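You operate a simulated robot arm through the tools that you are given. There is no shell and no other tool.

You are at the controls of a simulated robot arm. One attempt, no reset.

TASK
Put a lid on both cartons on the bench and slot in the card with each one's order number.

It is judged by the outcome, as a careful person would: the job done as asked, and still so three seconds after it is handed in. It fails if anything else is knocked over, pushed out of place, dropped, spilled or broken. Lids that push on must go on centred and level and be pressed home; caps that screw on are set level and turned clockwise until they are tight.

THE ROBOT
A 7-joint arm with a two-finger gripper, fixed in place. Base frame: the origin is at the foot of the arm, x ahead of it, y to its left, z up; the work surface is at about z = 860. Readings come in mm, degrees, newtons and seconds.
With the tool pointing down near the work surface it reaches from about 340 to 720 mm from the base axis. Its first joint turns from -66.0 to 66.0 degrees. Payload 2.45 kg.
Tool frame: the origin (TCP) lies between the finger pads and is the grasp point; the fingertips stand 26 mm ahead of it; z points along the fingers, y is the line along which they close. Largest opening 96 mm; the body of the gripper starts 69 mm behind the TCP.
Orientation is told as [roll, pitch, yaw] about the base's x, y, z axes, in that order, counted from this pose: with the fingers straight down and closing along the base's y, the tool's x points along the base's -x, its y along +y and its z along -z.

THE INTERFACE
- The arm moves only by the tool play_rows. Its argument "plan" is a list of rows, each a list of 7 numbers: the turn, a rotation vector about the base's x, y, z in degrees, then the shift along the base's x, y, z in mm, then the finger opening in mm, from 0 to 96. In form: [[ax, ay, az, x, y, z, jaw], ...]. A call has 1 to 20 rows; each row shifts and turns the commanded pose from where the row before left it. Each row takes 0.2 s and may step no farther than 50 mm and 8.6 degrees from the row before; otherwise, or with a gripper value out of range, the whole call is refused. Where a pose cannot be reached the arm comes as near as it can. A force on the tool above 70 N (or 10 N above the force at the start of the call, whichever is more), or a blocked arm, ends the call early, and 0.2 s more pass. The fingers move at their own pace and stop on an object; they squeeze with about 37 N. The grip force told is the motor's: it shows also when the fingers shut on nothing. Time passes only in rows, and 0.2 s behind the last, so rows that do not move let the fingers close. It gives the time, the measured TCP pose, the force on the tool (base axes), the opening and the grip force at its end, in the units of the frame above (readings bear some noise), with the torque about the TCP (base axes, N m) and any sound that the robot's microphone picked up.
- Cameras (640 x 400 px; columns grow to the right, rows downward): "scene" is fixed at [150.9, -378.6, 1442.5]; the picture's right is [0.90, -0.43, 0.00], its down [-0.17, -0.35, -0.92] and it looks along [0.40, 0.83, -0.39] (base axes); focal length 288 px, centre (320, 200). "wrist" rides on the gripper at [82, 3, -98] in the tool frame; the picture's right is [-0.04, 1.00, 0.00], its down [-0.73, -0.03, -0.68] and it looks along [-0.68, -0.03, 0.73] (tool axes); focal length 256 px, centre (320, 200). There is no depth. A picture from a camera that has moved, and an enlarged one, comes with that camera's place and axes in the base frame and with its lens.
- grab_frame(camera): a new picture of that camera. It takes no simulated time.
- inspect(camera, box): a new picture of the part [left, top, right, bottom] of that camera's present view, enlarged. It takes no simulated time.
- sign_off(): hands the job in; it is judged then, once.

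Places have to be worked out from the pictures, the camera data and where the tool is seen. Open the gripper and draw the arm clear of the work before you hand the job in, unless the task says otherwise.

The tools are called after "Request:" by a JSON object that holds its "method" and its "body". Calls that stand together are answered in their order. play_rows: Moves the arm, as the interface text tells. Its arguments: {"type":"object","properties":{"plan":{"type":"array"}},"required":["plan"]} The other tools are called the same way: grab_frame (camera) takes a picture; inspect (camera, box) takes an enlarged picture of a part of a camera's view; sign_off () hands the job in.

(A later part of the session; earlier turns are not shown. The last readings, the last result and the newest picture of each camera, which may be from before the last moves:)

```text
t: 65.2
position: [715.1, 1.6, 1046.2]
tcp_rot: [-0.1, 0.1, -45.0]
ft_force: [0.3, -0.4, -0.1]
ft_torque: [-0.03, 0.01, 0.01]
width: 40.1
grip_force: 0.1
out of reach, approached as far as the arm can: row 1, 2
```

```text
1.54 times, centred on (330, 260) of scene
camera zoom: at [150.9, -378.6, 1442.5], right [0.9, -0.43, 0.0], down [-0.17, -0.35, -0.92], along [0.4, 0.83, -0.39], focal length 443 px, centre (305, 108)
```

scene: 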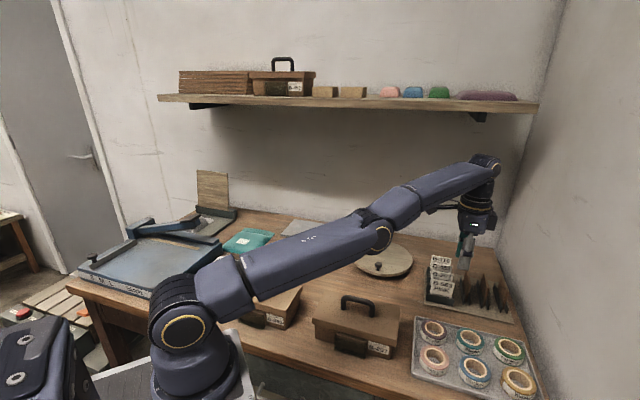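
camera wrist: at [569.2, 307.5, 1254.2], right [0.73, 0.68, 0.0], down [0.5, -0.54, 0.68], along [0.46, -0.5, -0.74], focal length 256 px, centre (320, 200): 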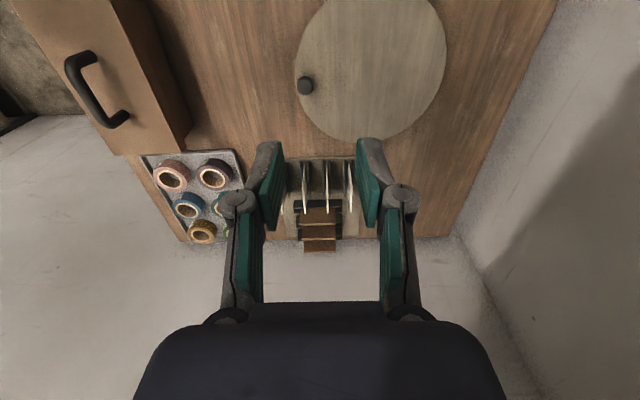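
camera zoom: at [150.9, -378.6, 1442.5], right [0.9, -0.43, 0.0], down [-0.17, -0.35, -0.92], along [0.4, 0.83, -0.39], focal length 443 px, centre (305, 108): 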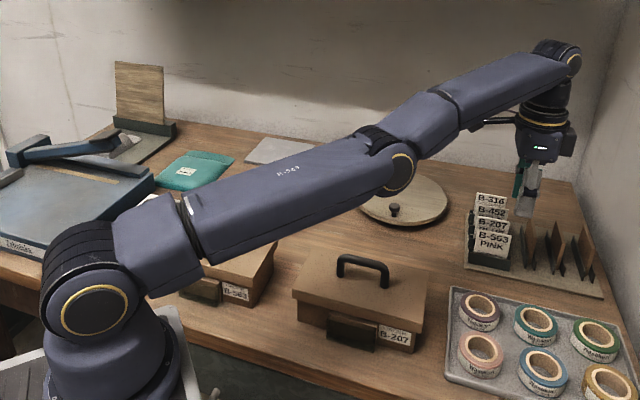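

The elbow keeps folding the wrong way. I'll move clear of the card rack, push out to straight, then make large downward sweeps along the reach limit. That should carry the elbow through to its normal upward bend.

Request:
{"method": "play_rows", "body": {"plan": [[0, 0, 0, -1.5, -40, 0, 40], [0, 0, 0, -2.5, -25, 0, 40], [0, 0, 0, 20, -1.5, 6, 40], [0, 0, 0, 20, -1.5, 6, 40], [0, 0, 0, 11.9, -1, -43.4, 40], [0, 0, 0, 4.3, 0, -29.7, 40], [0, 0, 0, 0, 0, 0, 40]]}}

Request:
{"method": "inspect", "body": {"camera": "scene", "box": [130, 130, 530, 390]}}

```text
t: 66.8
position: [726.1, -61.6, 975.2]
tcp_rot: [0.0, 0.1, -45.0]
ft_force: [0.7, 0.4, 0.0]
ft_torque: [0.0, 0.0, 0.02]
width: 40.1
grip_force: 0.1
out of reach, approached as far as the arm can: row 3, 4, 5
```

```text
1.54 times, centred on (330, 260) of scene
camera zoom: at [150.9, -378.6, 1442.5], right [0.9, -0.43, 0.0], down [-0.17, -0.35, -0.92], along [0.4, 0.83, -0.39], focal length 443 px, centre (305, 108)
```

zoom: 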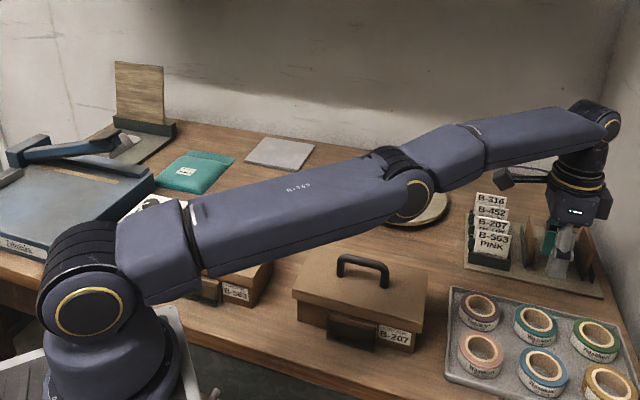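

The arm looks close to straight now and the last row was accepted. I'll try small inward-and-down steps.

Request:
{"method": "play_rows", "body": {"plan": [[0, 0, 0, -1, 0, -6, 40], [0, 0, 0, -2, 0, -4, 40], [0, 0, 0, -4, 0, -2, 40], [0, 0, 0, 0, 0, 0, 40]]}}

Request:
{"method": "inspect", "body": {"camera": "scene", "box": [130, 130, 530, 390]}}

```text
t: 67.8
position: [718.2, -60.7, 964.3]
tcp_rot: [-0.1, 0.1, -45.0]
ft_force: [0.6, -0.4, -0.5]
ft_torque: [0.0, 0.0, 0.05]
width: 39.9
grip_force: 0.2
```

```text
1.54 times, centred on (330, 260) of scene
camera zoom: at [150.9, -378.6, 1442.5], right [0.9, -0.43, 0.0], down [-0.17, -0.35, -0.92], along [0.4, 0.83, -0.39], focal length 443 px, centre (305, 108)
```

zoom: 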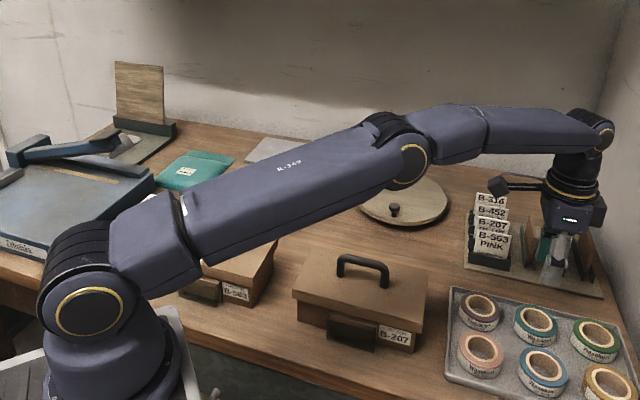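

The elbow is back to its normal bend and the arm follows commands again. From now on I'll stay well inside the reach limit. Now I'll pull in and go over the B-207 pocket to measure its slot from above.

Request:
{"method": "play_rows", "body": {"plan": [[0, 0, 0, -15, 0, 0, 40], [0, 0, 0, -30, 2, 8, 40], [0, 0, 0, -40, 5, 15, 40], [0, 0, 0, -42, 10, 15, 40], [0, 0, 0, -42, 12, 15, 40], [0, 0, 0, -42, 12, 5, 40], [0, 0, 0, -42, 14, 0, 40], [0, 0, 0, -40, 14, 0, 40], [0, 0, 0, -10, 6, 0, 40], [0, 0, 0, 0, 0, 0, 40]]}}

Request:
{"method": "grab_frame", "body": {"camera": "wrist"}}

Request:
{"method": "grab_frame", "body": {"camera": "scene"}}

```text
t: 70.0
position: [419.6, 14.1, 1022.2]
tcp_rot: [-0.1, 0.1, -45.1]
ft_force: [-0.5, 0.3, -0.2]
ft_torque: [0.03, -0.02, 0.01]
width: 40.1
grip_force: 0.1
```

```text
taken
camera wrist: at [363.5, 73.9, 1120.7], right [0.74, 0.68, 0.0], down [0.5, -0.54, 0.68], along [0.46, -0.5, -0.74], focal length 256 px, centre (320, 200)
```

wrist: 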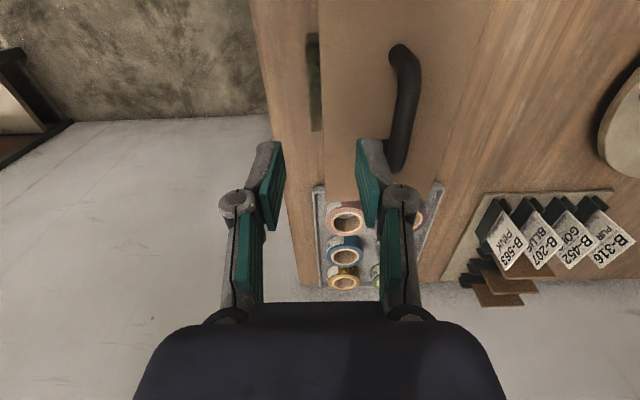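

```text
taken
```

scene: 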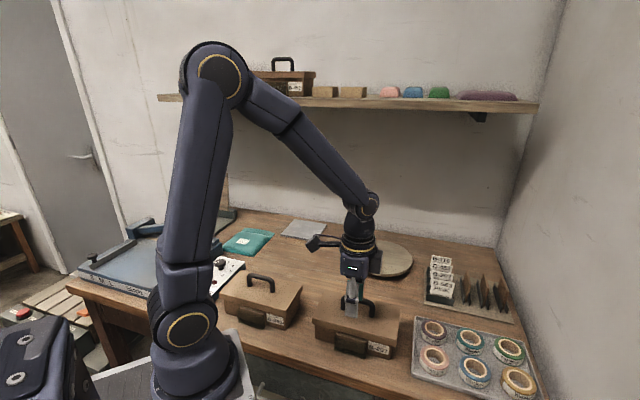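

The arm is back in a normal posture over the B-207 pocket. I'll zoom in on the slot to measure it against the lid edge.

Request:
{"method": "inspect", "body": {"camera": "wrist", "box": [280, 20, 370, 140]}}

Request:
{"method": "inspect", "body": {"camera": "scene", "box": [325, 315, 395, 365]}}

```text
3.33 times, centred on (325, 80) of wrist
camera zoom: at [363.5, 73.9, 1120.7], right [0.74, 0.68, 0.0], down [0.5, -0.54, 0.68], along [0.46, -0.5, -0.74], focal length 853 px, centre (303, 600)
```

zoom: 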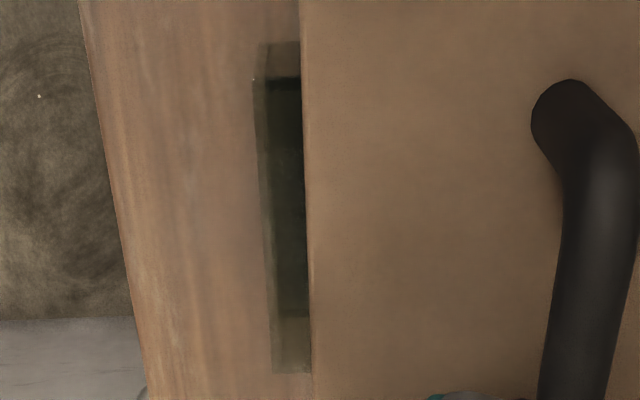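

```text
8.00 times, centred on (360, 340) of scene
camera zoom: at [150.9, -378.6, 1442.5], right [0.9, -0.43, 0.0], down [-0.17, -0.35, -0.92], along [0.4, 0.83, -0.39], focal length 2302 px, centre (0, -920)
```

zoom: 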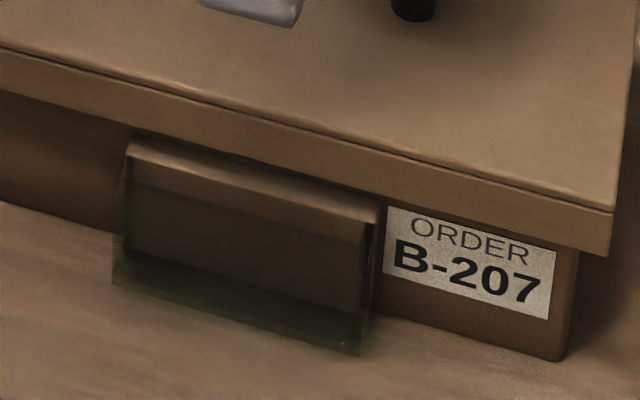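

The slot gap is about 8 mm and the card is about 2.5 mm thick, so there's enough tolerance. Next I'll tilt the tool 15° in the card plane (wrist toward the base) to stay well inside reach, and travel to above the B-563 card.

Request:
{"method": "play_rows", "body": {"plan": [[-5.3, -5.3, 0, 0, 0, 8, 40], [-5.3, -5.3, 0, 10, 1, 8, 40], [0, 0, 0, 30, 3, 0, 40], [0, 0, 0, 40, 4, 0, 36], [0, 0, 0, 40, 4, 0, 36], [0, 0, 0, 40, 4, 0, 36], [0, 0, 0, 40, 4, 0, 36], [0, 0, 0, 40, 4, 0, 36], [0, 0, 0, 35, 3.5, -8, 36], [0, 0, 0, 20, 2, -8, 36], [0, 0, 0, 5, 0.3, -5, 36], [0, 0, 0, 0, 0, 0, 36]]}}

Request:
{"method": "grab_frame", "body": {"camera": "wrist"}}

Request:
{"method": "inspect", "body": {"camera": "wrist", "box": [240, 80, 400, 240]}}

Request:
{"method": "grab_frame", "body": {"camera": "scene"}}

```text
t: 72.6
position: [717.5, 43.7, 1017.8]
tcp_rot: [0.0, -14.9, -44.9]
ft_force: [-0.2, -0.1, 0.6]
ft_torque: [0.0, 0.0, 0.02]
width: 36.4
grip_force: 0.2
```

```text
taken
camera wrist: at [645.6, 119.5, 1091.9], right [0.73, 0.68, 0.01], down [0.36, -0.4, 0.84], along [0.58, -0.62, -0.54], focal length 256 px, centre (320, 200)
```

wrist: 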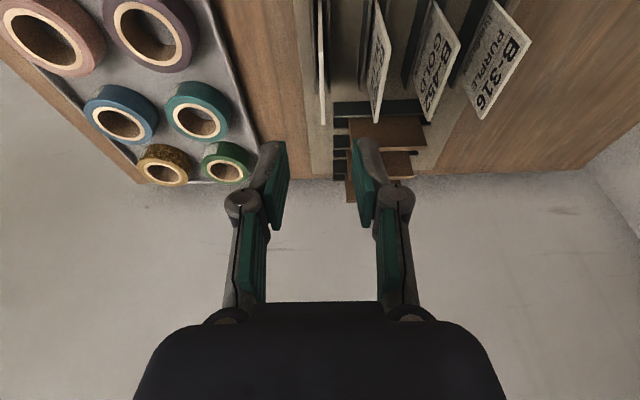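

```text
2.50 times, centred on (320, 160) of wrist
camera zoom: at [645.6, 119.5, 1091.9], right [0.73, 0.68, 0.01], down [0.36, -0.4, 0.84], along [0.58, -0.62, -0.54], focal length 640 px, centre (320, 300)
```

zoom: 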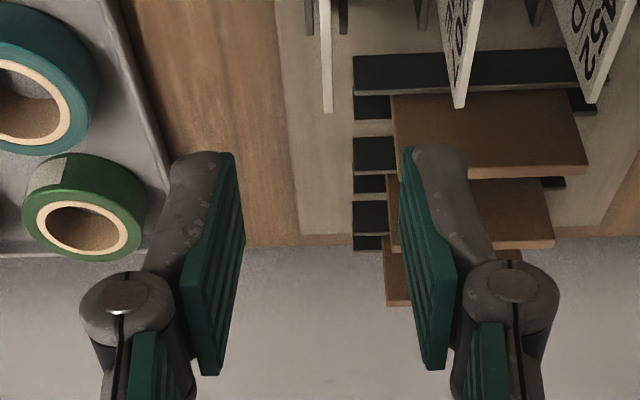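

```text
taken
```

scene: 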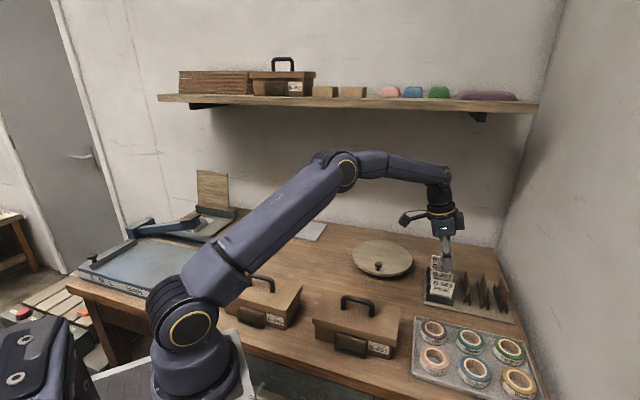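

The elbow posture is good and the tool is tilted 15° in the card plane. The card is about 1.4 mm off in V and 2.5 mm in U. I'll correct that and descend to just above the card top for a check.

Request:
{"method": "play_rows", "body": {"plan": [[0, 0, 0, 2.8, -0.8, -15, 34], [0, 0, 0, 0, 0, -20, 34], [0, 0, 0, 0, 0, -10, 34], [0, 0, 0, 0, 0, 0, 34]]}}

Request:
{"method": "grab_frame", "body": {"camera": "wrist"}}

Request:
{"method": "inspect", "body": {"camera": "scene", "box": [405, 220, 485, 310]}}

Request:
{"method": "inspect", "body": {"camera": "wrist", "box": [260, 80, 380, 240]}}

```text
t: 73.6
position: [718.9, 41.8, 972.5]
tcp_rot: [0.0, -14.9, -44.9]
ft_force: [-0.4, -0.1, 0.4]
ft_torque: [0.0, 0.02, -0.02]
width: 33.9
grip_force: 0.0
```

```text
taken
camera wrist: at [648.0, 117.8, 1045.8], right [0.73, 0.68, 0.01], down [0.36, -0.4, 0.84], along [0.58, -0.62, -0.54], focal length 256 px, centre (320, 200)
```

wrist: 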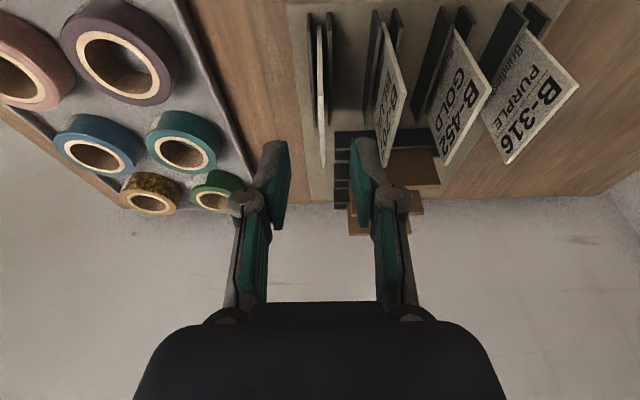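

```text
4.44 times, centred on (445, 265) of scene
camera zoom: at [150.9, -378.6, 1442.5], right [0.9, -0.43, 0.0], down [-0.17, -0.35, -0.92], along [0.4, 0.83, -0.39], focal length 1279 px, centre (-236, -89)
```

zoom: 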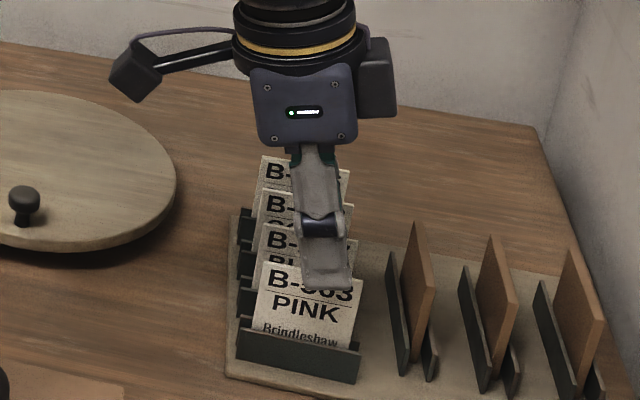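

```text
2.50 times, centred on (320, 160) of wrist
camera zoom: at [648.0, 117.8, 1045.8], right [0.73, 0.68, 0.01], down [0.36, -0.4, 0.84], along [0.58, -0.62, -0.54], focal length 640 px, centre (320, 300)
```

zoom: 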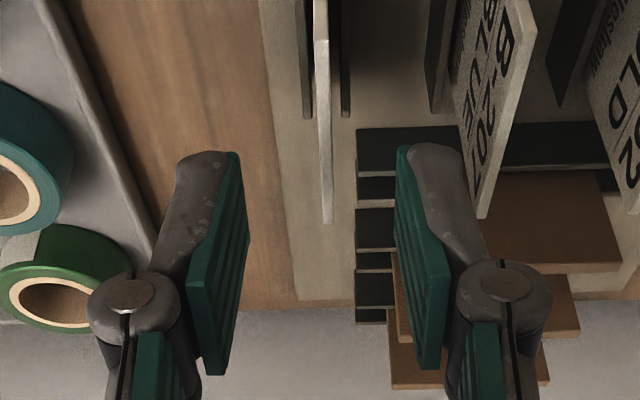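

The card is centred between the fingers. I'll descend so the fingertips overlap the top 18 mm of the card, then close gently.

Request:
{"method": "play_rows", "body": {"plan": [[0, 0, 0, 0, 0, -15, 34], [0, 0, 0, 0, 0, -14, 34], [0, 0, 0, 0, 0, 0, 34], [0, 0, 0, 0, 0, 0, 20], [0, 0, 0, 0, 0, 0, 8], [0, 0, 0, 0, 0, 0, 0], [0, 0, 0, 0, 0, 0, 0], [0, 0, 0, 0, 0, 0, 0]]}}

Request:
{"method": "inspect", "body": {"camera": "wrist", "box": [240, 40, 440, 240]}}

Request:
{"method": "inspect", "body": {"camera": "scene", "box": [405, 220, 485, 310]}}

```text
t: 75.4
position: [719.5, 41.9, 942.8]
tcp_rot: [0.0, -14.9, -44.9]
ft_force: [0.2, -0.5, -0.1]
ft_torque: [0.0, 0.01, -0.02]
width: 5.8
grip_force: 30.4
```

```text
2.00 times, centred on (340, 140) of wrist
camera zoom: at [648.2, 118.1, 1017.3], right [0.73, 0.68, 0.01], down [0.36, -0.4, 0.84], along [0.58, -0.62, -0.54], focal length 512 px, centre (280, 320)
```

zoom: 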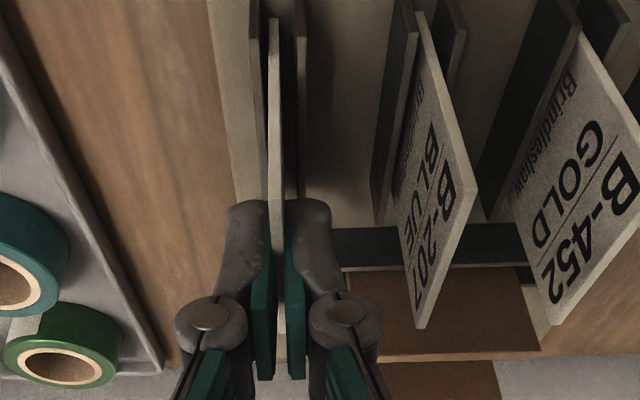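

```text
4.44 times, centred on (445, 265) of scene
camera zoom: at [150.9, -378.6, 1442.5], right [0.9, -0.43, 0.0], down [-0.17, -0.35, -0.92], along [0.4, 0.83, -0.39], focal length 1279 px, centre (-236, -89)
```

zoom: 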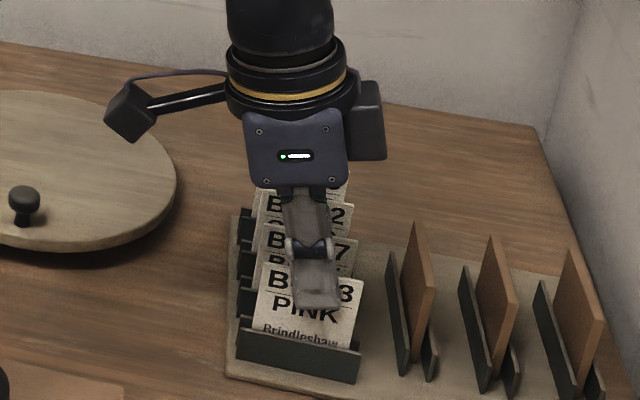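

The width reads 5.8 mm and may still be settling. I'll wait a moment and read again.

Request:
{"method": "play_rows", "body": {"plan": [[0, 0, 0, 0, 0, 0, 0], [0, 0, 0, 0, 0, 0, 0]]}}

Request:
{"method": "inspect", "body": {"camera": "wrist", "box": [280, 100, 380, 240]}}

```text
t: 76.0
position: [719.3, 41.9, 944.0]
tcp_rot: [0.0, -14.9, -45.0]
ft_force: [0.0, -0.1, 0.2]
ft_torque: [0.04, -0.03, 0.02]
width: 6.1
grip_force: 31.4
```

```text
2.86 times, centred on (330, 170) of wrist
camera zoom: at [648.2, 118.1, 1017.3], right [0.73, 0.68, 0.01], down [0.36, -0.4, 0.84], along [0.58, -0.62, -0.54], focal length 731 px, centre (291, 286)
```

zoom: 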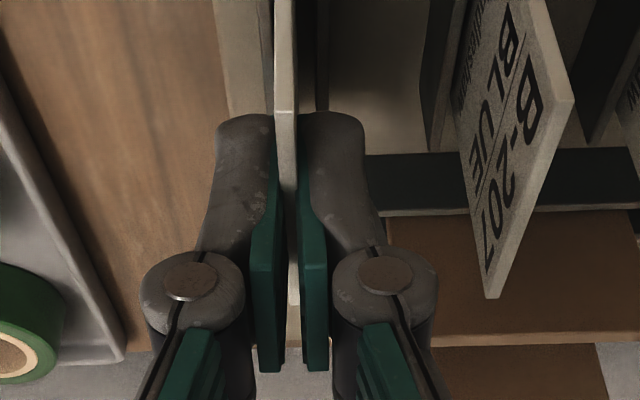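

The grip is steady at about 6 mm and 31 N, with the card between the tips. I'll lift straight up slowly and check that only this card comes along.

Request:
{"method": "play_rows", "body": {"plan": [[0, 0, 0, 0, 0, 5, 0], [0, 0, 0, 0, 0, 10, 0], [0, 0, 0, 0, 0, 15, 0], [0, 0, 0, 0, 0, 15, 0], [0, 0, 0, 0, 0, 0, 0]]}}

Request:
{"method": "inspect", "body": {"camera": "scene", "box": [405, 200, 485, 310]}}

Request:
{"method": "grab_frame", "body": {"camera": "wrist"}}

```text
t: 77.2
position: [718.9, 42.3, 988.7]
tcp_rot: [0.0, -14.9, -45.0]
ft_force: [-0.6, 0.5, -0.2]
ft_torque: [-0.01, 0.01, -0.03]
width: 6.1
grip_force: 31.0
```

```text
3.64 times, centred on (445, 255) of scene
camera zoom: at [150.9, -378.6, 1442.5], right [0.9, -0.43, 0.0], down [-0.17, -0.35, -0.92], along [0.4, 0.83, -0.39], focal length 1046 px, centre (-134, 0)
```

zoom: 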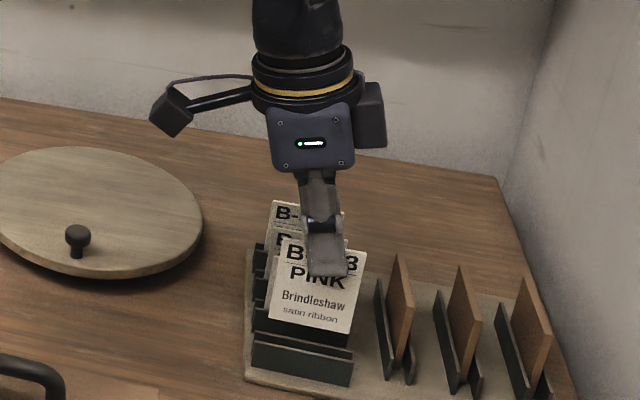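

```text
taken
camera wrist: at [647.7, 118.0, 1062.1], right [0.73, 0.68, 0.01], down [0.36, -0.4, 0.84], along [0.58, -0.62, -0.54], focal length 256 px, centre (320, 200)
```

wrist: 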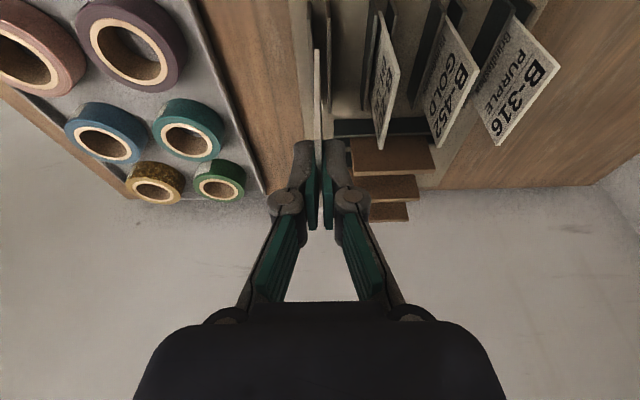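

The B-563 card is out of its holder and held upright, and the neighbours are undisturbed. I'll raise it so its bottom clears the lid handles and carry it over toward the B-563 carton.

Request:
{"method": "play_rows", "body": {"plan": [[0, 0, 0, 0, 0, 20, 0], [0, 0, 0, -10, 3, 25, 0], [0, 0, 0, -25, 8, 25, 0], [0, 0, 0, -35, 11.5, 20, 0], [0, 0, 0, -40, 14, 3, 0], [0, 0, 0, -40, 14, 0, 0], [0, 0, 0, -40, 14, 0, 0], [0, 0, 0, -40, 14, 0, 0], [0, 0, 0, -40, 14, 0, 0], [0, 0, 0, -40, 14, 0, 0], [0, 0, 0, -40, 14, 0, 0], [0, 0, 0, -40, 14, 0, 0], [0, 0, 0, -40, 14, 0, 0], [0, 0, 0, -30, 11, 0, 0], [0, 0, 0, -15, 6, 0, 0], [0, 0, 0, 0, 0, 0, 0]]}}

Request:
{"method": "grab_frame", "body": {"camera": "scene"}}

Request:
{"method": "grab_frame", "body": {"camera": "wrist"}}

```text
t: 80.6
position: [243.9, 209.2, 1081.8]
tcp_rot: [0.0, -14.9, -45.0]
ft_force: [-0.6, -0.2, -0.1]
ft_torque: [-0.01, 0.0, 0.05]
width: 6.0
grip_force: 30.4
```

```text
taken
```

scene: 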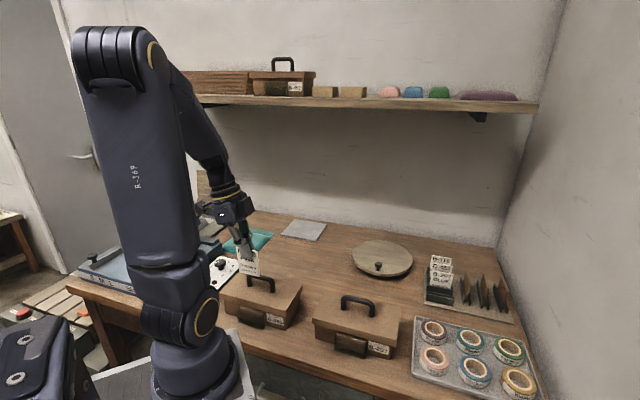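

```text
taken
camera wrist: at [172.2, 284.4, 1155.5], right [0.73, 0.68, 0.01], down [0.36, -0.4, 0.84], along [0.58, -0.62, -0.53], focal length 256 px, centre (320, 200)
```

wrist: 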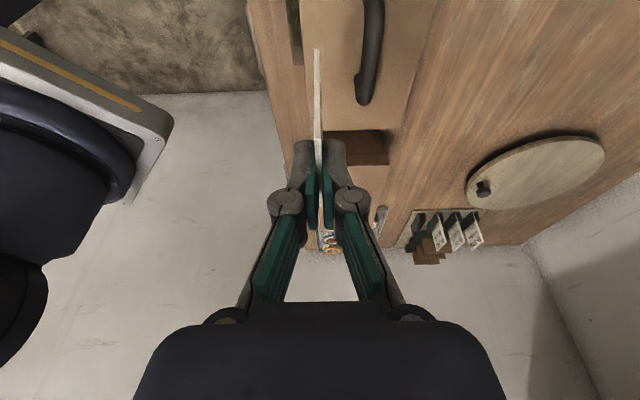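

The card hangs upright in front of the lid at about U 25, V 320. I'll step forward over the slot line and descend gradually, watching for any reach warning.

Request:
{"method": "play_rows", "body": {"plan": [[0, 0, 0, -7, -7, 0, 0], [0, 0, 0, -6.4, -6.4, -10, 0], [0, 0, 0, 0, 0, -10, 0], [0, 0, 0, 0, 0, -10, 0], [0, 0, 0, 0, 0, 0, 0]]}}

```text
t: 81.8
position: [232.1, 194.8, 1051.8]
tcp_rot: [0.1, -14.9, -45.0]
ft_force: [0.7, 0.4, -0.2]
ft_torque: [0.03, -0.01, -0.04]
width: 6.4
grip_force: 31.2
```

Reached with no warning. Continuing down toward 1025.

Request:
{"method": "play_rows", "body": {"plan": [[0, 0, 0, 0, 0, -10, 0], [0, 0, 0, 0, 0, -10, 0], [0, 0, 0, 0, 0, -6, 0], [0, 0, 0, 0, 0, 0, 0]]}}

Request:
{"method": "inspect", "body": {"camera": "scene", "box": [200, 210, 320, 340]}}

Request:
{"method": "inspect", "body": {"camera": "wrist", "box": [240, 0, 400, 160]}}

```text
t: 82.8
position: [229.1, 194.8, 1024.5]
tcp_rot: [0.0, -14.9, -45.0]
ft_force: [0.0, 0.6, -1.0]
ft_torque: [0.01, -0.01, 0.0]
width: 6.2
grip_force: 30.8
```

```text
3.08 times, centred on (260, 275) of scene
camera zoom: at [150.9, -378.6, 1442.5], right [0.9, -0.43, 0.0], down [-0.17, -0.35, -0.92], along [0.4, 0.83, -0.39], focal length 885 px, centre (505, -31)
```

zoom: 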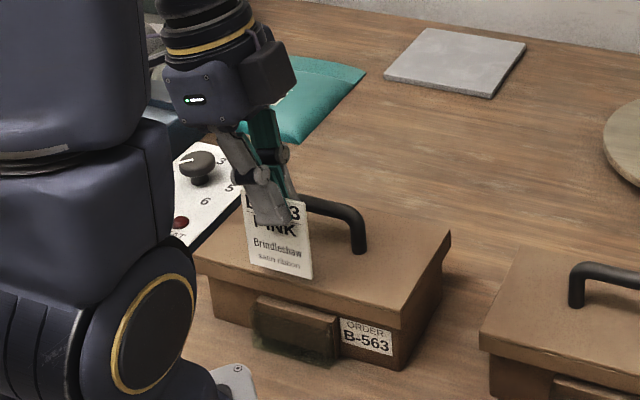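

```text
2.50 times, centred on (320, 80) of wrist
camera zoom: at [158.6, 271.6, 1099.2], right [0.73, 0.68, 0.01], down [0.36, -0.4, 0.84], along [0.58, -0.62, -0.54], focal length 640 px, centre (320, 500)
```

zoom: 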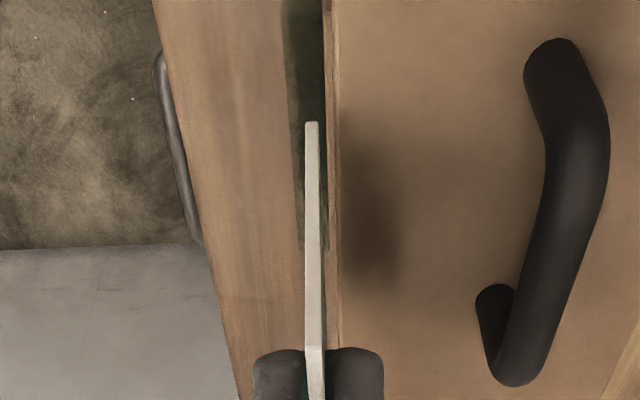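

This view shows the card edge right above the dark slot beside the lid edge. I'll zoom in further to compare the card's line with the slot edges.

Request:
{"method": "inspect", "body": {"camera": "wrist", "box": [290, 0, 350, 75]}}

Request:
{"method": "inspect", "body": {"camera": "scene", "box": [235, 265, 295, 340]}}

```text
5.33 times, centred on (320, 38) of wrist
camera zoom: at [158.6, 271.6, 1099.2], right [0.73, 0.68, 0.01], down [0.36, -0.4, 0.84], along [0.58, -0.62, -0.54], focal length 1365 px, centre (320, 1067)
```

zoom: 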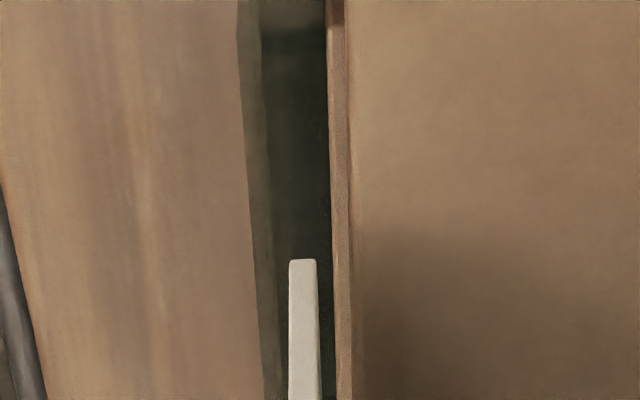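

```text
5.33 times, centred on (265, 302) of scene
camera zoom: at [150.9, -378.6, 1442.5], right [0.9, -0.43, 0.0], down [-0.17, -0.35, -0.92], along [0.4, 0.83, -0.39], focal length 1534 px, centre (613, -347)
```

zoom: 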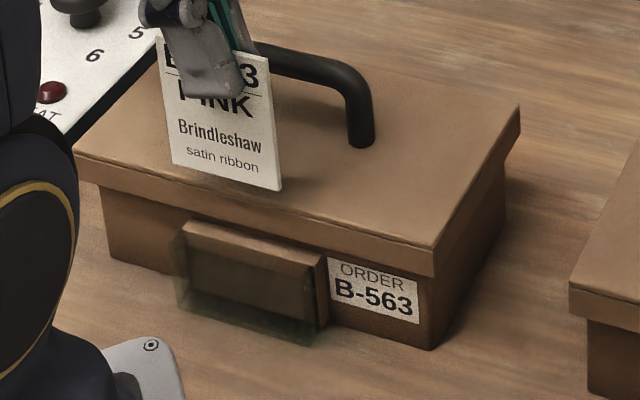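

The card line lies inside the slot but slightly toward the lid, and the card looks about 2–4 mm left of the pocket centre. I'll shift about 1 mm forward and 2 mm right while lowering further, still watching reach.

Request:
{"method": "play_rows", "body": {"plan": [[0, 0, 0, 0.7, -2.1, -6, 0], [0, 0, 0, 0, 0, -7, 0], [0, 0, 0, 0, 0, -7, 0], [0, 0, 0, 0, 0, 0, 0]]}}

Request:
{"method": "inspect", "body": {"camera": "scene", "box": [235, 265, 295, 340]}}

Request:
{"method": "inspect", "body": {"camera": "wrist", "box": [290, 0, 350, 75]}}

```text
t: 83.8
position: [231.3, 193.4, 1005.5]
tcp_rot: [0.0, -14.9, -44.9]
ft_force: [-0.4, -0.2, 0.7]
ft_torque: [0.02, 0.0, -0.01]
width: 5.8
grip_force: 30.5
```

```text
5.33 times, centred on (265, 302) of scene
camera zoom: at [150.9, -378.6, 1442.5], right [0.9, -0.43, 0.0], down [-0.17, -0.35, -0.92], along [0.4, 0.83, -0.39], focal length 1534 px, centre (613, -347)
```

zoom: 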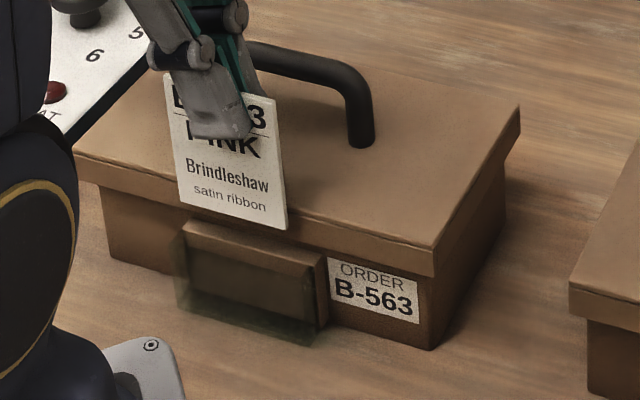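

```text
5.33 times, centred on (320, 38) of wrist
camera zoom: at [159.3, 268.9, 1078.5], right [0.73, 0.68, 0.01], down [0.36, -0.4, 0.84], along [0.58, -0.62, -0.54], focal length 1365 px, centre (320, 1067)
```

zoom: 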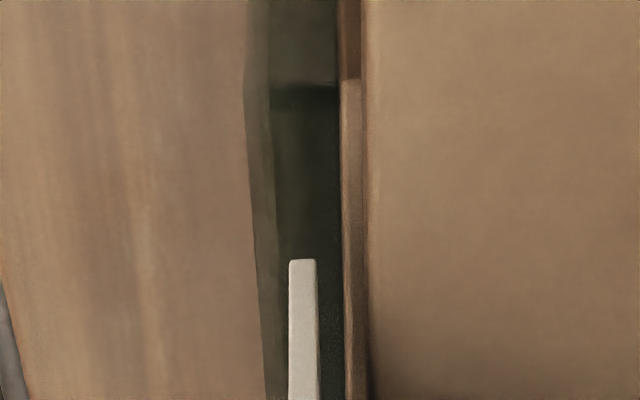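

No reach problem at z 1005, and the two views agree the card is over the slot, with the pocket centre maybe 2 mm further right. I'll nudge right 1.5 mm and lower to just above the slot mouth.

Request:
{"method": "play_rows", "body": {"plan": [[0, 0, 0, 1.0, -1.0, -6, 0], [0, 0, 0, 0, 0, -6, 0], [0, 0, 0, 0, 0, -4, 0], [0, 0, 0, 0, 0, 0, 0]]}}

Request:
{"method": "inspect", "body": {"camera": "scene", "box": [235, 265, 295, 340]}}

Request:
{"method": "inspect", "body": {"camera": "wrist", "box": [290, 0, 350, 75]}}

```text
t: 84.8
position: [232.1, 194.2, 989.0]
tcp_rot: [0.0, -14.9, -45.0]
ft_force: [-0.1, 0.1, 1.2]
ft_torque: [0.03, -0.02, 0.02]
width: 6.1
grip_force: 30.9
```

```text
5.33 times, centred on (265, 302) of scene
camera zoom: at [150.9, -378.6, 1442.5], right [0.9, -0.43, 0.0], down [-0.17, -0.35, -0.92], along [0.4, 0.83, -0.39], focal length 1534 px, centre (613, -347)
```

zoom: 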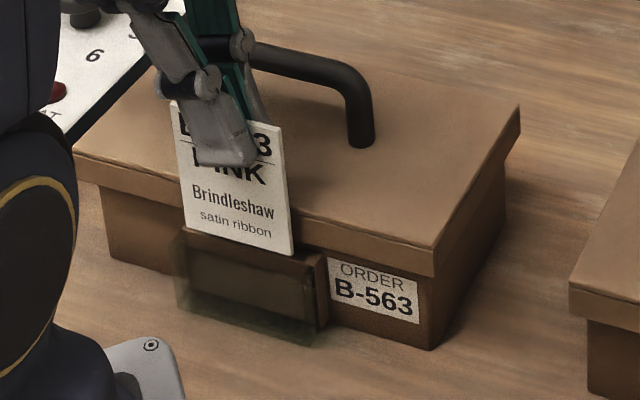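

```text
5.33 times, centred on (320, 38) of wrist
camera zoom: at [160.4, 268.6, 1062.9], right [0.73, 0.68, 0.01], down [0.36, -0.4, 0.84], along [0.58, -0.62, -0.54], focal length 1365 px, centre (320, 1067)
```

zoom: 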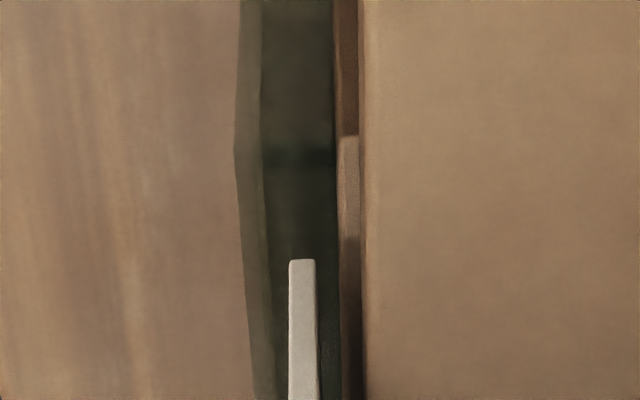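

From both views the card is centred on the pocket within a few mm, and in V it sits mid-slot. I'll lower it into the slot in small steps, checking force.

Request:
{"method": "play_rows", "body": {"plan": [[0, 0, 0, 0, 0, -4, 0], [0, 0, 0, 0, 0, -4, 0], [0, 0, 0, 0, 0, -3, 0], [0, 0, 0, 0, 0, 0, 0]]}}

Request:
{"method": "inspect", "body": {"camera": "scene", "box": [235, 265, 295, 340]}}

Request:
{"method": "inspect", "body": {"camera": "wrist", "box": [290, 0, 350, 75]}}

```text
t: 85.8
position: [231.5, 191.5, 979.1]
tcp_rot: [0.0, -14.9, -45.0]
ft_force: [0.6, 0.2, 0.5]
ft_torque: [0.0, -0.01, 0.0]
width: 5.8
grip_force: 30.8
```

```text
5.33 times, centred on (265, 302) of scene
camera zoom: at [150.9, -378.6, 1442.5], right [0.9, -0.43, 0.0], down [-0.17, -0.35, -0.92], along [0.4, 0.83, -0.39], focal length 1534 px, centre (613, -347)
```

zoom: 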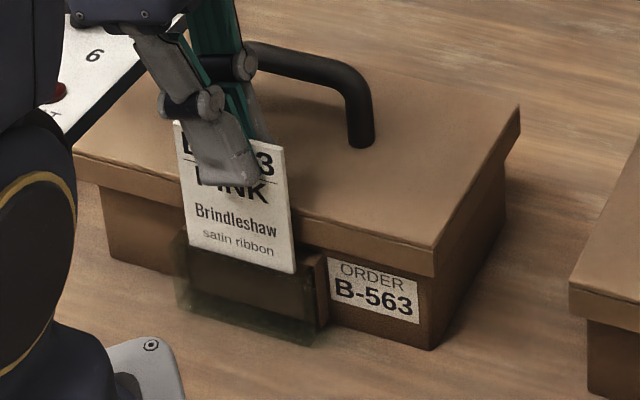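

```text
5.33 times, centred on (320, 38) of wrist
camera zoom: at [160.5, 268.3, 1052.3], right [0.73, 0.68, 0.01], down [0.36, -0.4, 0.84], along [0.58, -0.62, -0.54], focal length 1365 px, centre (320, 1067)
```

zoom: 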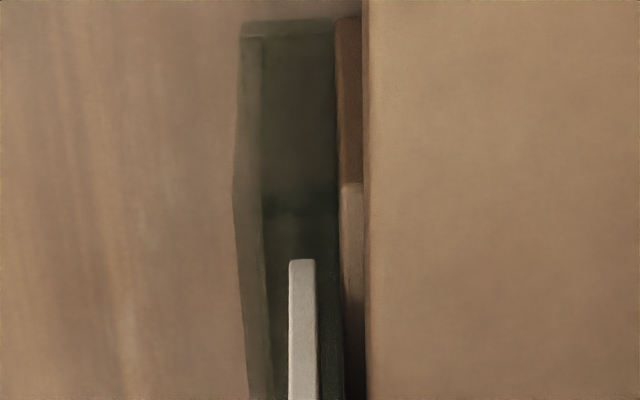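

The card's lower edge is at the slot mouth, still mid-slot with no contact force. I'll lower another 10 mm to insert it.

Request:
{"method": "play_rows", "body": {"plan": [[0, 0, 0, 0, 0, -3, 0], [0, 0, 0, 0, 0, -3, 0], [0, 0, 0, 0, 0, -3, 0], [0, 0, 0, 0, 0, 0, 0]]}}

Request:
{"method": "inspect", "body": {"camera": "scene", "box": [235, 265, 295, 340]}}

Request:
{"method": "inspect", "body": {"camera": "wrist", "box": [280, 0, 360, 100]}}

```text
t: 86.8
position: [232.0, 192.1, 969.1]
tcp_rot: [0.1, -14.8, -44.9]
ft_force: [0.7, -0.8, -0.7]
ft_torque: [-0.02, -0.02, 0.01]
width: 6.0
grip_force: 30.2
```

```text
5.33 times, centred on (265, 302) of scene
camera zoom: at [150.9, -378.6, 1442.5], right [0.9, -0.43, 0.0], down [-0.17, -0.35, -0.92], along [0.4, 0.83, -0.39], focal length 1534 px, centre (613, -347)
```

zoom: 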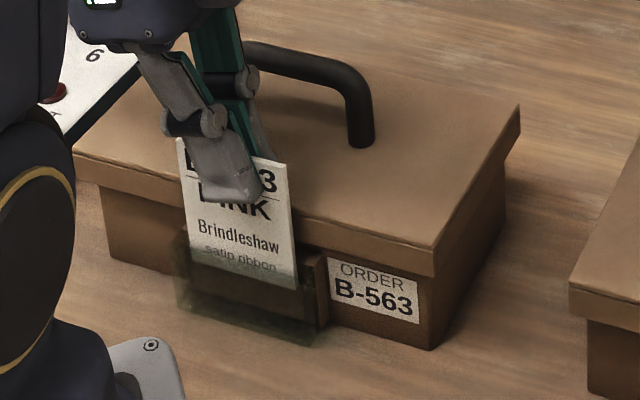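

```text
4.00 times, centred on (320, 50) of wrist
camera zoom: at [160.7, 267.6, 1043.1], right [0.73, 0.68, 0.01], down [0.36, -0.4, 0.84], along [0.58, -0.62, -0.54], focal length 1024 px, centre (320, 800)
```

zoom: 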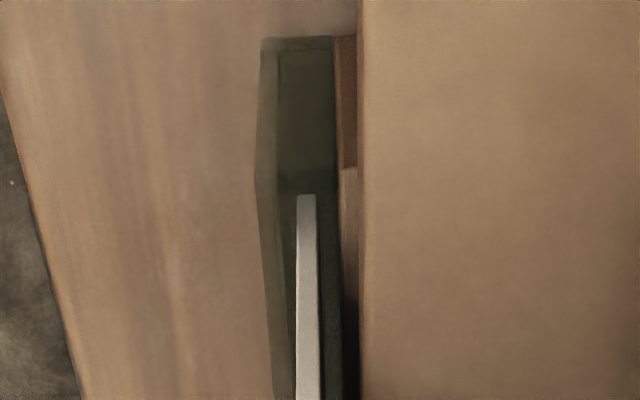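

The card's lower edge is now behind the clear front, with no force. I'll go 4 mm deeper, keeping the fingertips just above the lid, and then open to let it drop into the pocket.

Request:
{"method": "play_rows", "body": {"plan": [[0, 0, 0, 0, 0, -2, 0], [0, 0, 0, 0, 0, -2, 0], [0, 0, 0, 0, 0, 0, 0], [0, 0, 0, 0, 0, 0, 10], [0, 0, 0, 0, 0, 0, 16], [0, 0, 0, 0, 0, 0, 20], [0, 0, 0, 0, 0, 0, 20]]}}

Request:
{"method": "inspect", "body": {"camera": "scene", "box": [235, 265, 295, 340]}}

Request:
{"method": "inspect", "body": {"camera": "wrist", "box": [260, 0, 380, 150]}}

```text
t: 88.4
position: [231.8, 192.6, 965.9]
tcp_rot: [0.0, -14.9, -45.0]
ft_force: [-0.1, -0.3, -0.7]
ft_torque: [0.03, 0.01, 0.03]
width: 20.1
grip_force: 0.0
```

```text
5.33 times, centred on (265, 302) of scene
camera zoom: at [150.9, -378.6, 1442.5], right [0.9, -0.43, 0.0], down [-0.17, -0.35, -0.92], along [0.4, 0.83, -0.39], focal length 1534 px, centre (613, -347)
```

zoom: 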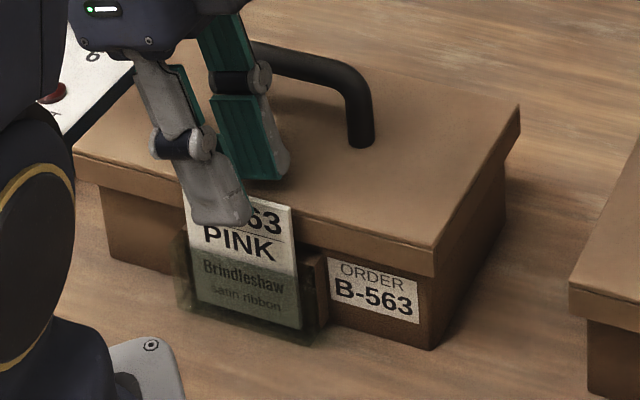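

```text
2.67 times, centred on (320, 75) of wrist
camera zoom: at [160.5, 267.7, 1039.4], right [0.73, 0.68, 0.01], down [0.36, -0.4, 0.84], along [0.58, -0.62, -0.54], focal length 683 px, centre (320, 533)
```

zoom: 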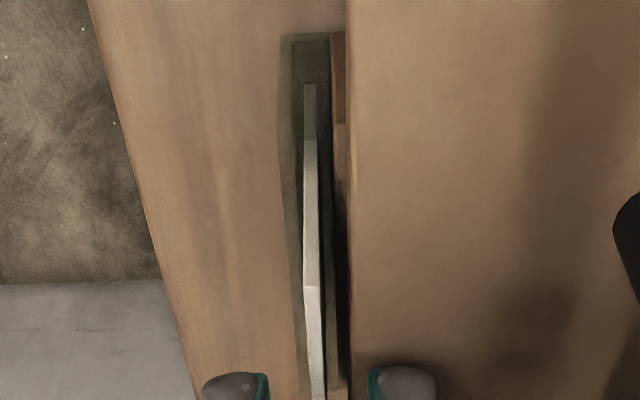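

The card has dropped fully into the B-563 pocket. I'll lift the gripper straight up and clear.

Request:
{"method": "play_rows", "body": {"plan": [[0, 0, 0, 0, 0, 10, 20], [0, 0, 0, 0, 0, 25, 20], [0, 0, 0, 0, 0, 35, 20], [0, 0, 0, 0, 0, 35, 20], [0, 0, 0, 0, 0, 0, 30]]}}

Request:
{"method": "inspect", "body": {"camera": "scene", "box": [215, 255, 315, 340]}}

Request:
{"method": "inspect", "body": {"camera": "wrist", "box": [240, 0, 400, 150]}}

```text
t: 89.6
position: [232.8, 192.6, 1070.2]
tcp_rot: [0.0, -14.8, -44.9]
ft_force: [0.0, -0.4, -0.4]
ft_torque: [-0.04, -0.05, 0.0]
width: 29.6
grip_force: 0.0
```

```text
4.71 times, centred on (265, 298) of scene
camera zoom: at [150.9, -378.6, 1442.5], right [0.9, -0.43, 0.0], down [-0.17, -0.35, -0.92], along [0.4, 0.83, -0.39], focal length 1354 px, centre (579, -259)
```

zoom: 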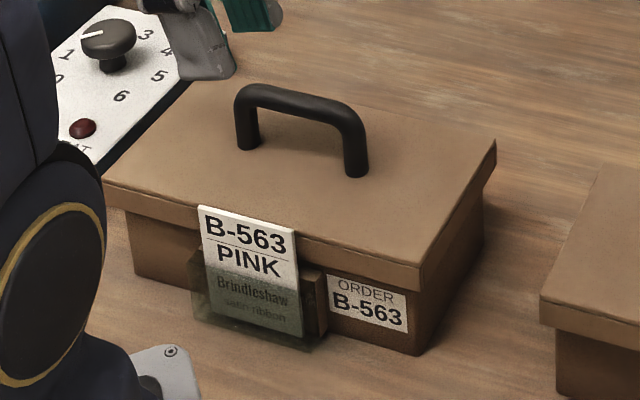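

```text
2.67 times, centred on (320, 75) of wrist
camera zoom: at [161.3, 268.1, 1144.0], right [0.73, 0.68, 0.01], down [0.36, -0.4, 0.84], along [0.58, -0.62, -0.54], focal length 683 px, centre (320, 533)
```

zoom: 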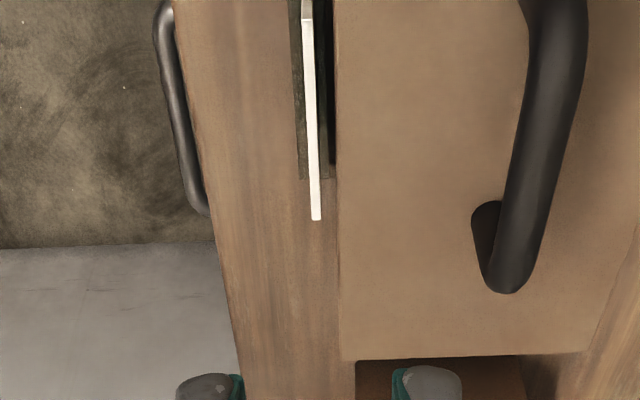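

B-563's card sits upright in its pocket with the number showing. Now the B-207 card, which is further out: I'll increase the in-plane tilt to 25° on the way and stop above it.

Request:
{"method": "play_rows", "body": {"plan": [[0, 0, 0, 20, -4, 0, 30], [0, 0, 0, 40, -9, 0, 30], [0, 0, 0, 43, -10, 0, 30], [-3.54, -3.54, 0, 43, -10, 0, 30], [-3.54, -3.54, 0, 43, -10, 0, 30], [0, 0, 0, 43, -10, 0, 30], [0, 0, 0, 43, -10, 0, 30], [0, 0, 0, 43, -10, 0, 30], [0, 0, 0, 43, -10, -5, 30], [0, 0, 0, 43, -10, -10, 30], [0, 0, 0, 43, -10, -10, 30], [0, 0, 0, 35, -8, -10, 26], [0, 0, 0, 20, -4.6, -5, 26], [0, 0, 0, 8, -2, 0, 26], [0, 0, 0, 0, 0, 0, 26]]}}

Request:
{"method": "grab_frame", "body": {"camera": "wrist"}}

Request:
{"method": "inspect", "body": {"camera": "wrist", "box": [240, 20, 400, 200]}}

Request:
{"method": "grab_frame", "body": {"camera": "scene"}}

```text
t: 92.8
position: [742.8, 75.3, 1032.3]
tcp_rot: [-0.2, -24.9, -44.9]
ft_force: [0.2, -0.1, -0.4]
ft_torque: [0.02, -0.03, -0.02]
width: 25.9
grip_force: 0.0
```

```text
taken
camera wrist: at [662.4, 159.0, 1085.2], right [0.73, 0.68, 0.02], down [0.25, -0.29, 0.92], along [0.63, -0.67, -0.38], focal length 256 px, centre (320, 200)
```

wrist: 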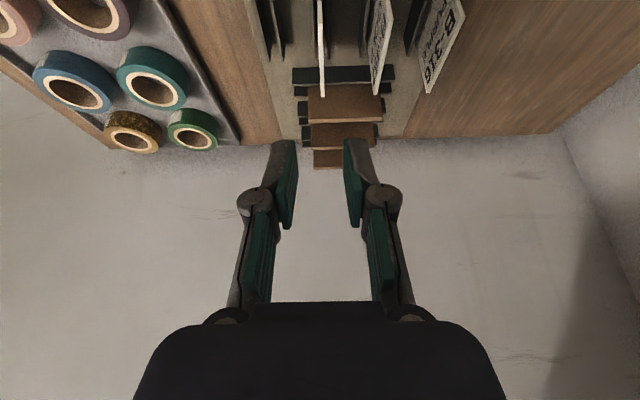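

```text
2.22 times, centred on (320, 110) of wrist
camera zoom: at [662.4, 159.0, 1085.2], right [0.73, 0.68, 0.02], down [0.25, -0.29, 0.92], along [0.63, -0.67, -0.38], focal length 569 px, centre (320, 400)
```

zoom: 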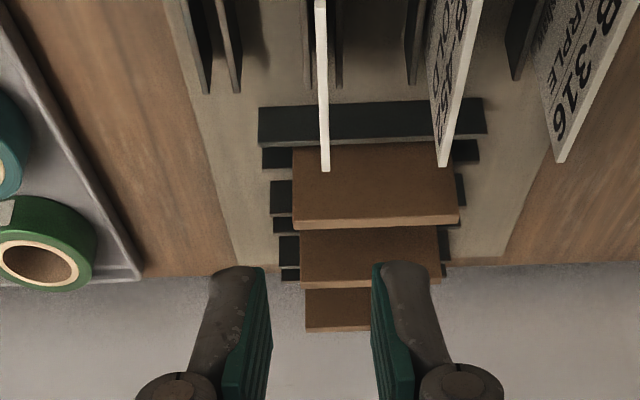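

```text
taken
```

scene: 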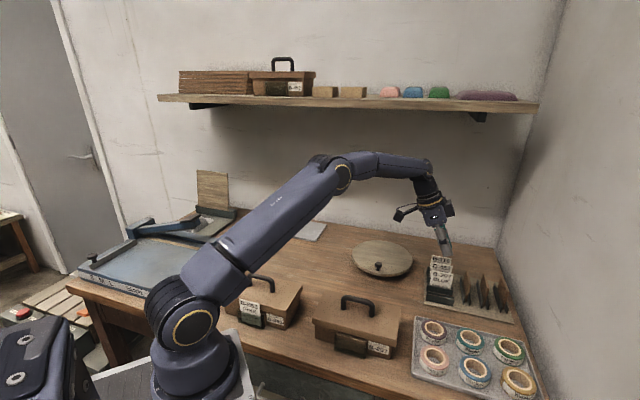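

The nearest remaining card in line with the fingers is B-207, with its front neighbour's holder now empty. It's about 0.8 mm off in V. I'll descend to just above its top and check.

Request:
{"method": "play_rows", "body": {"plan": [[0.1, 0.1, 0, 0.6, 0.6, -20, 26], [0, 0, 0, 0, 0, -20, 26], [0, 0, 0, 0, 0, -18, 26], [0, 0, 0, 0, 0, 0, 26]]}}

Request:
{"method": "inspect", "body": {"camera": "wrist", "box": [240, 60, 400, 240]}}

Request:
{"method": "inspect", "body": {"camera": "scene", "box": [405, 215, 485, 310]}}

```text
t: 93.8
position: [743.6, 74.9, 972.1]
tcp_rot: [0.0, -24.8, -44.9]
ft_force: [-0.6, 0.5, -0.1]
ft_torque: [0.0, 0.0, 0.01]
width: 26.1
grip_force: 0.1
```

```text
2.22 times, centred on (320, 150) of wrist
camera zoom: at [663.8, 159.0, 1028.1], right [0.73, 0.68, 0.02], down [0.25, -0.29, 0.92], along [0.63, -0.67, -0.38], focal length 569 px, centre (320, 311)
```

zoom: 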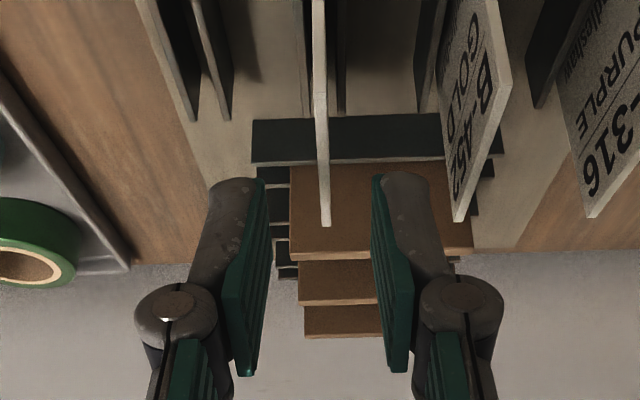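

```text
4.21 times, centred on (445, 262) of scene
camera zoom: at [150.9, -378.6, 1442.5], right [0.9, -0.43, 0.0], down [-0.17, -0.35, -0.92], along [0.4, 0.83, -0.39], focal length 1211 px, centre (-206, -63)
```

zoom: 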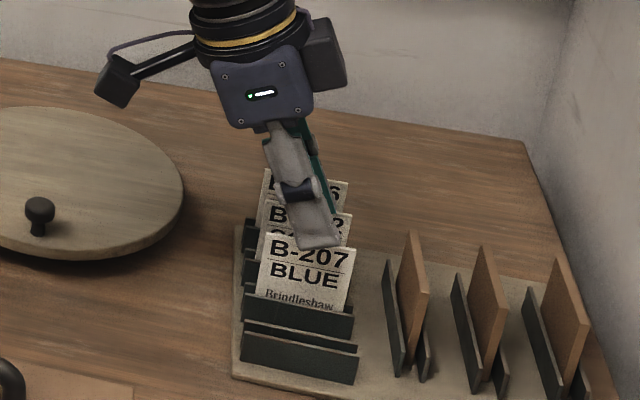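

The text confirms this is the B-207 BLUE card, and it's centred between the fingers. I'll descend to overlap its top by about 18 mm and close.

Request:
{"method": "play_rows", "body": {"plan": [[0, 0, 0, 0, 0, -12, 26], [0, 0, 0, 0, 0, -10, 26], [0, 0, 0, 0, 0, -8, 26], [0, 0, 0, 0, 0, 0, 26], [0, 0, 0, 0, 0, 0, 14], [0, 0, 0, 0, 0, 0, 4], [0, 0, 0, 0, 0, 0, 0], [0, 0, 0, 0, 0, 0, 0], [0, 0, 0, 0, 0, 0, 0]]}}

Request:
{"method": "inspect", "body": {"camera": "wrist", "box": [240, 60, 400, 240]}}

Request:
{"method": "inspect", "body": {"camera": "scene", "box": [405, 215, 485, 310]}}

```text
t: 95.8
position: [742.4, 75.5, 942.6]
tcp_rot: [-0.1, -24.8, -45.0]
ft_force: [-0.4, -0.7, 0.0]
ft_torque: [0.0, -0.02, -0.01]
width: 5.9
grip_force: 30.5
```

```text
2.22 times, centred on (320, 150) of wrist
camera zoom: at [663.9, 158.5, 997.5], right [0.73, 0.68, 0.02], down [0.25, -0.29, 0.92], along [0.63, -0.67, -0.38], focal length 569 px, centre (320, 311)
```

zoom: 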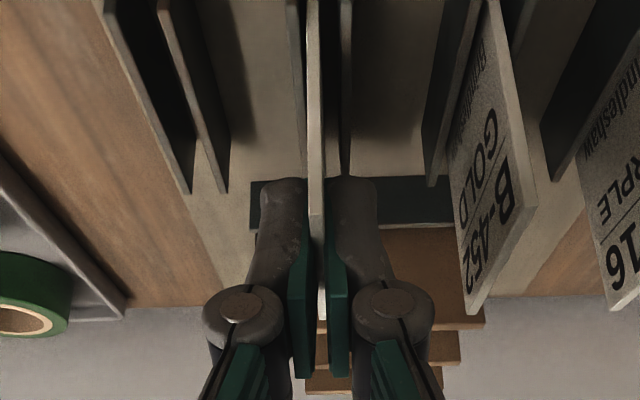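

```text
4.21 times, centred on (445, 262) of scene
camera zoom: at [150.9, -378.6, 1442.5], right [0.9, -0.43, 0.0], down [-0.17, -0.35, -0.92], along [0.4, 0.83, -0.39], focal length 1211 px, centre (-206, -63)
```

zoom: 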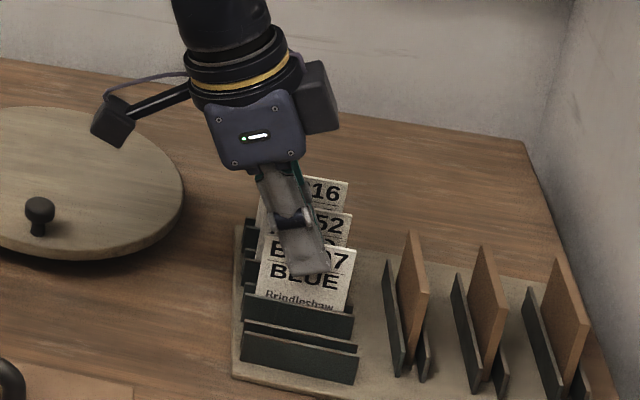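

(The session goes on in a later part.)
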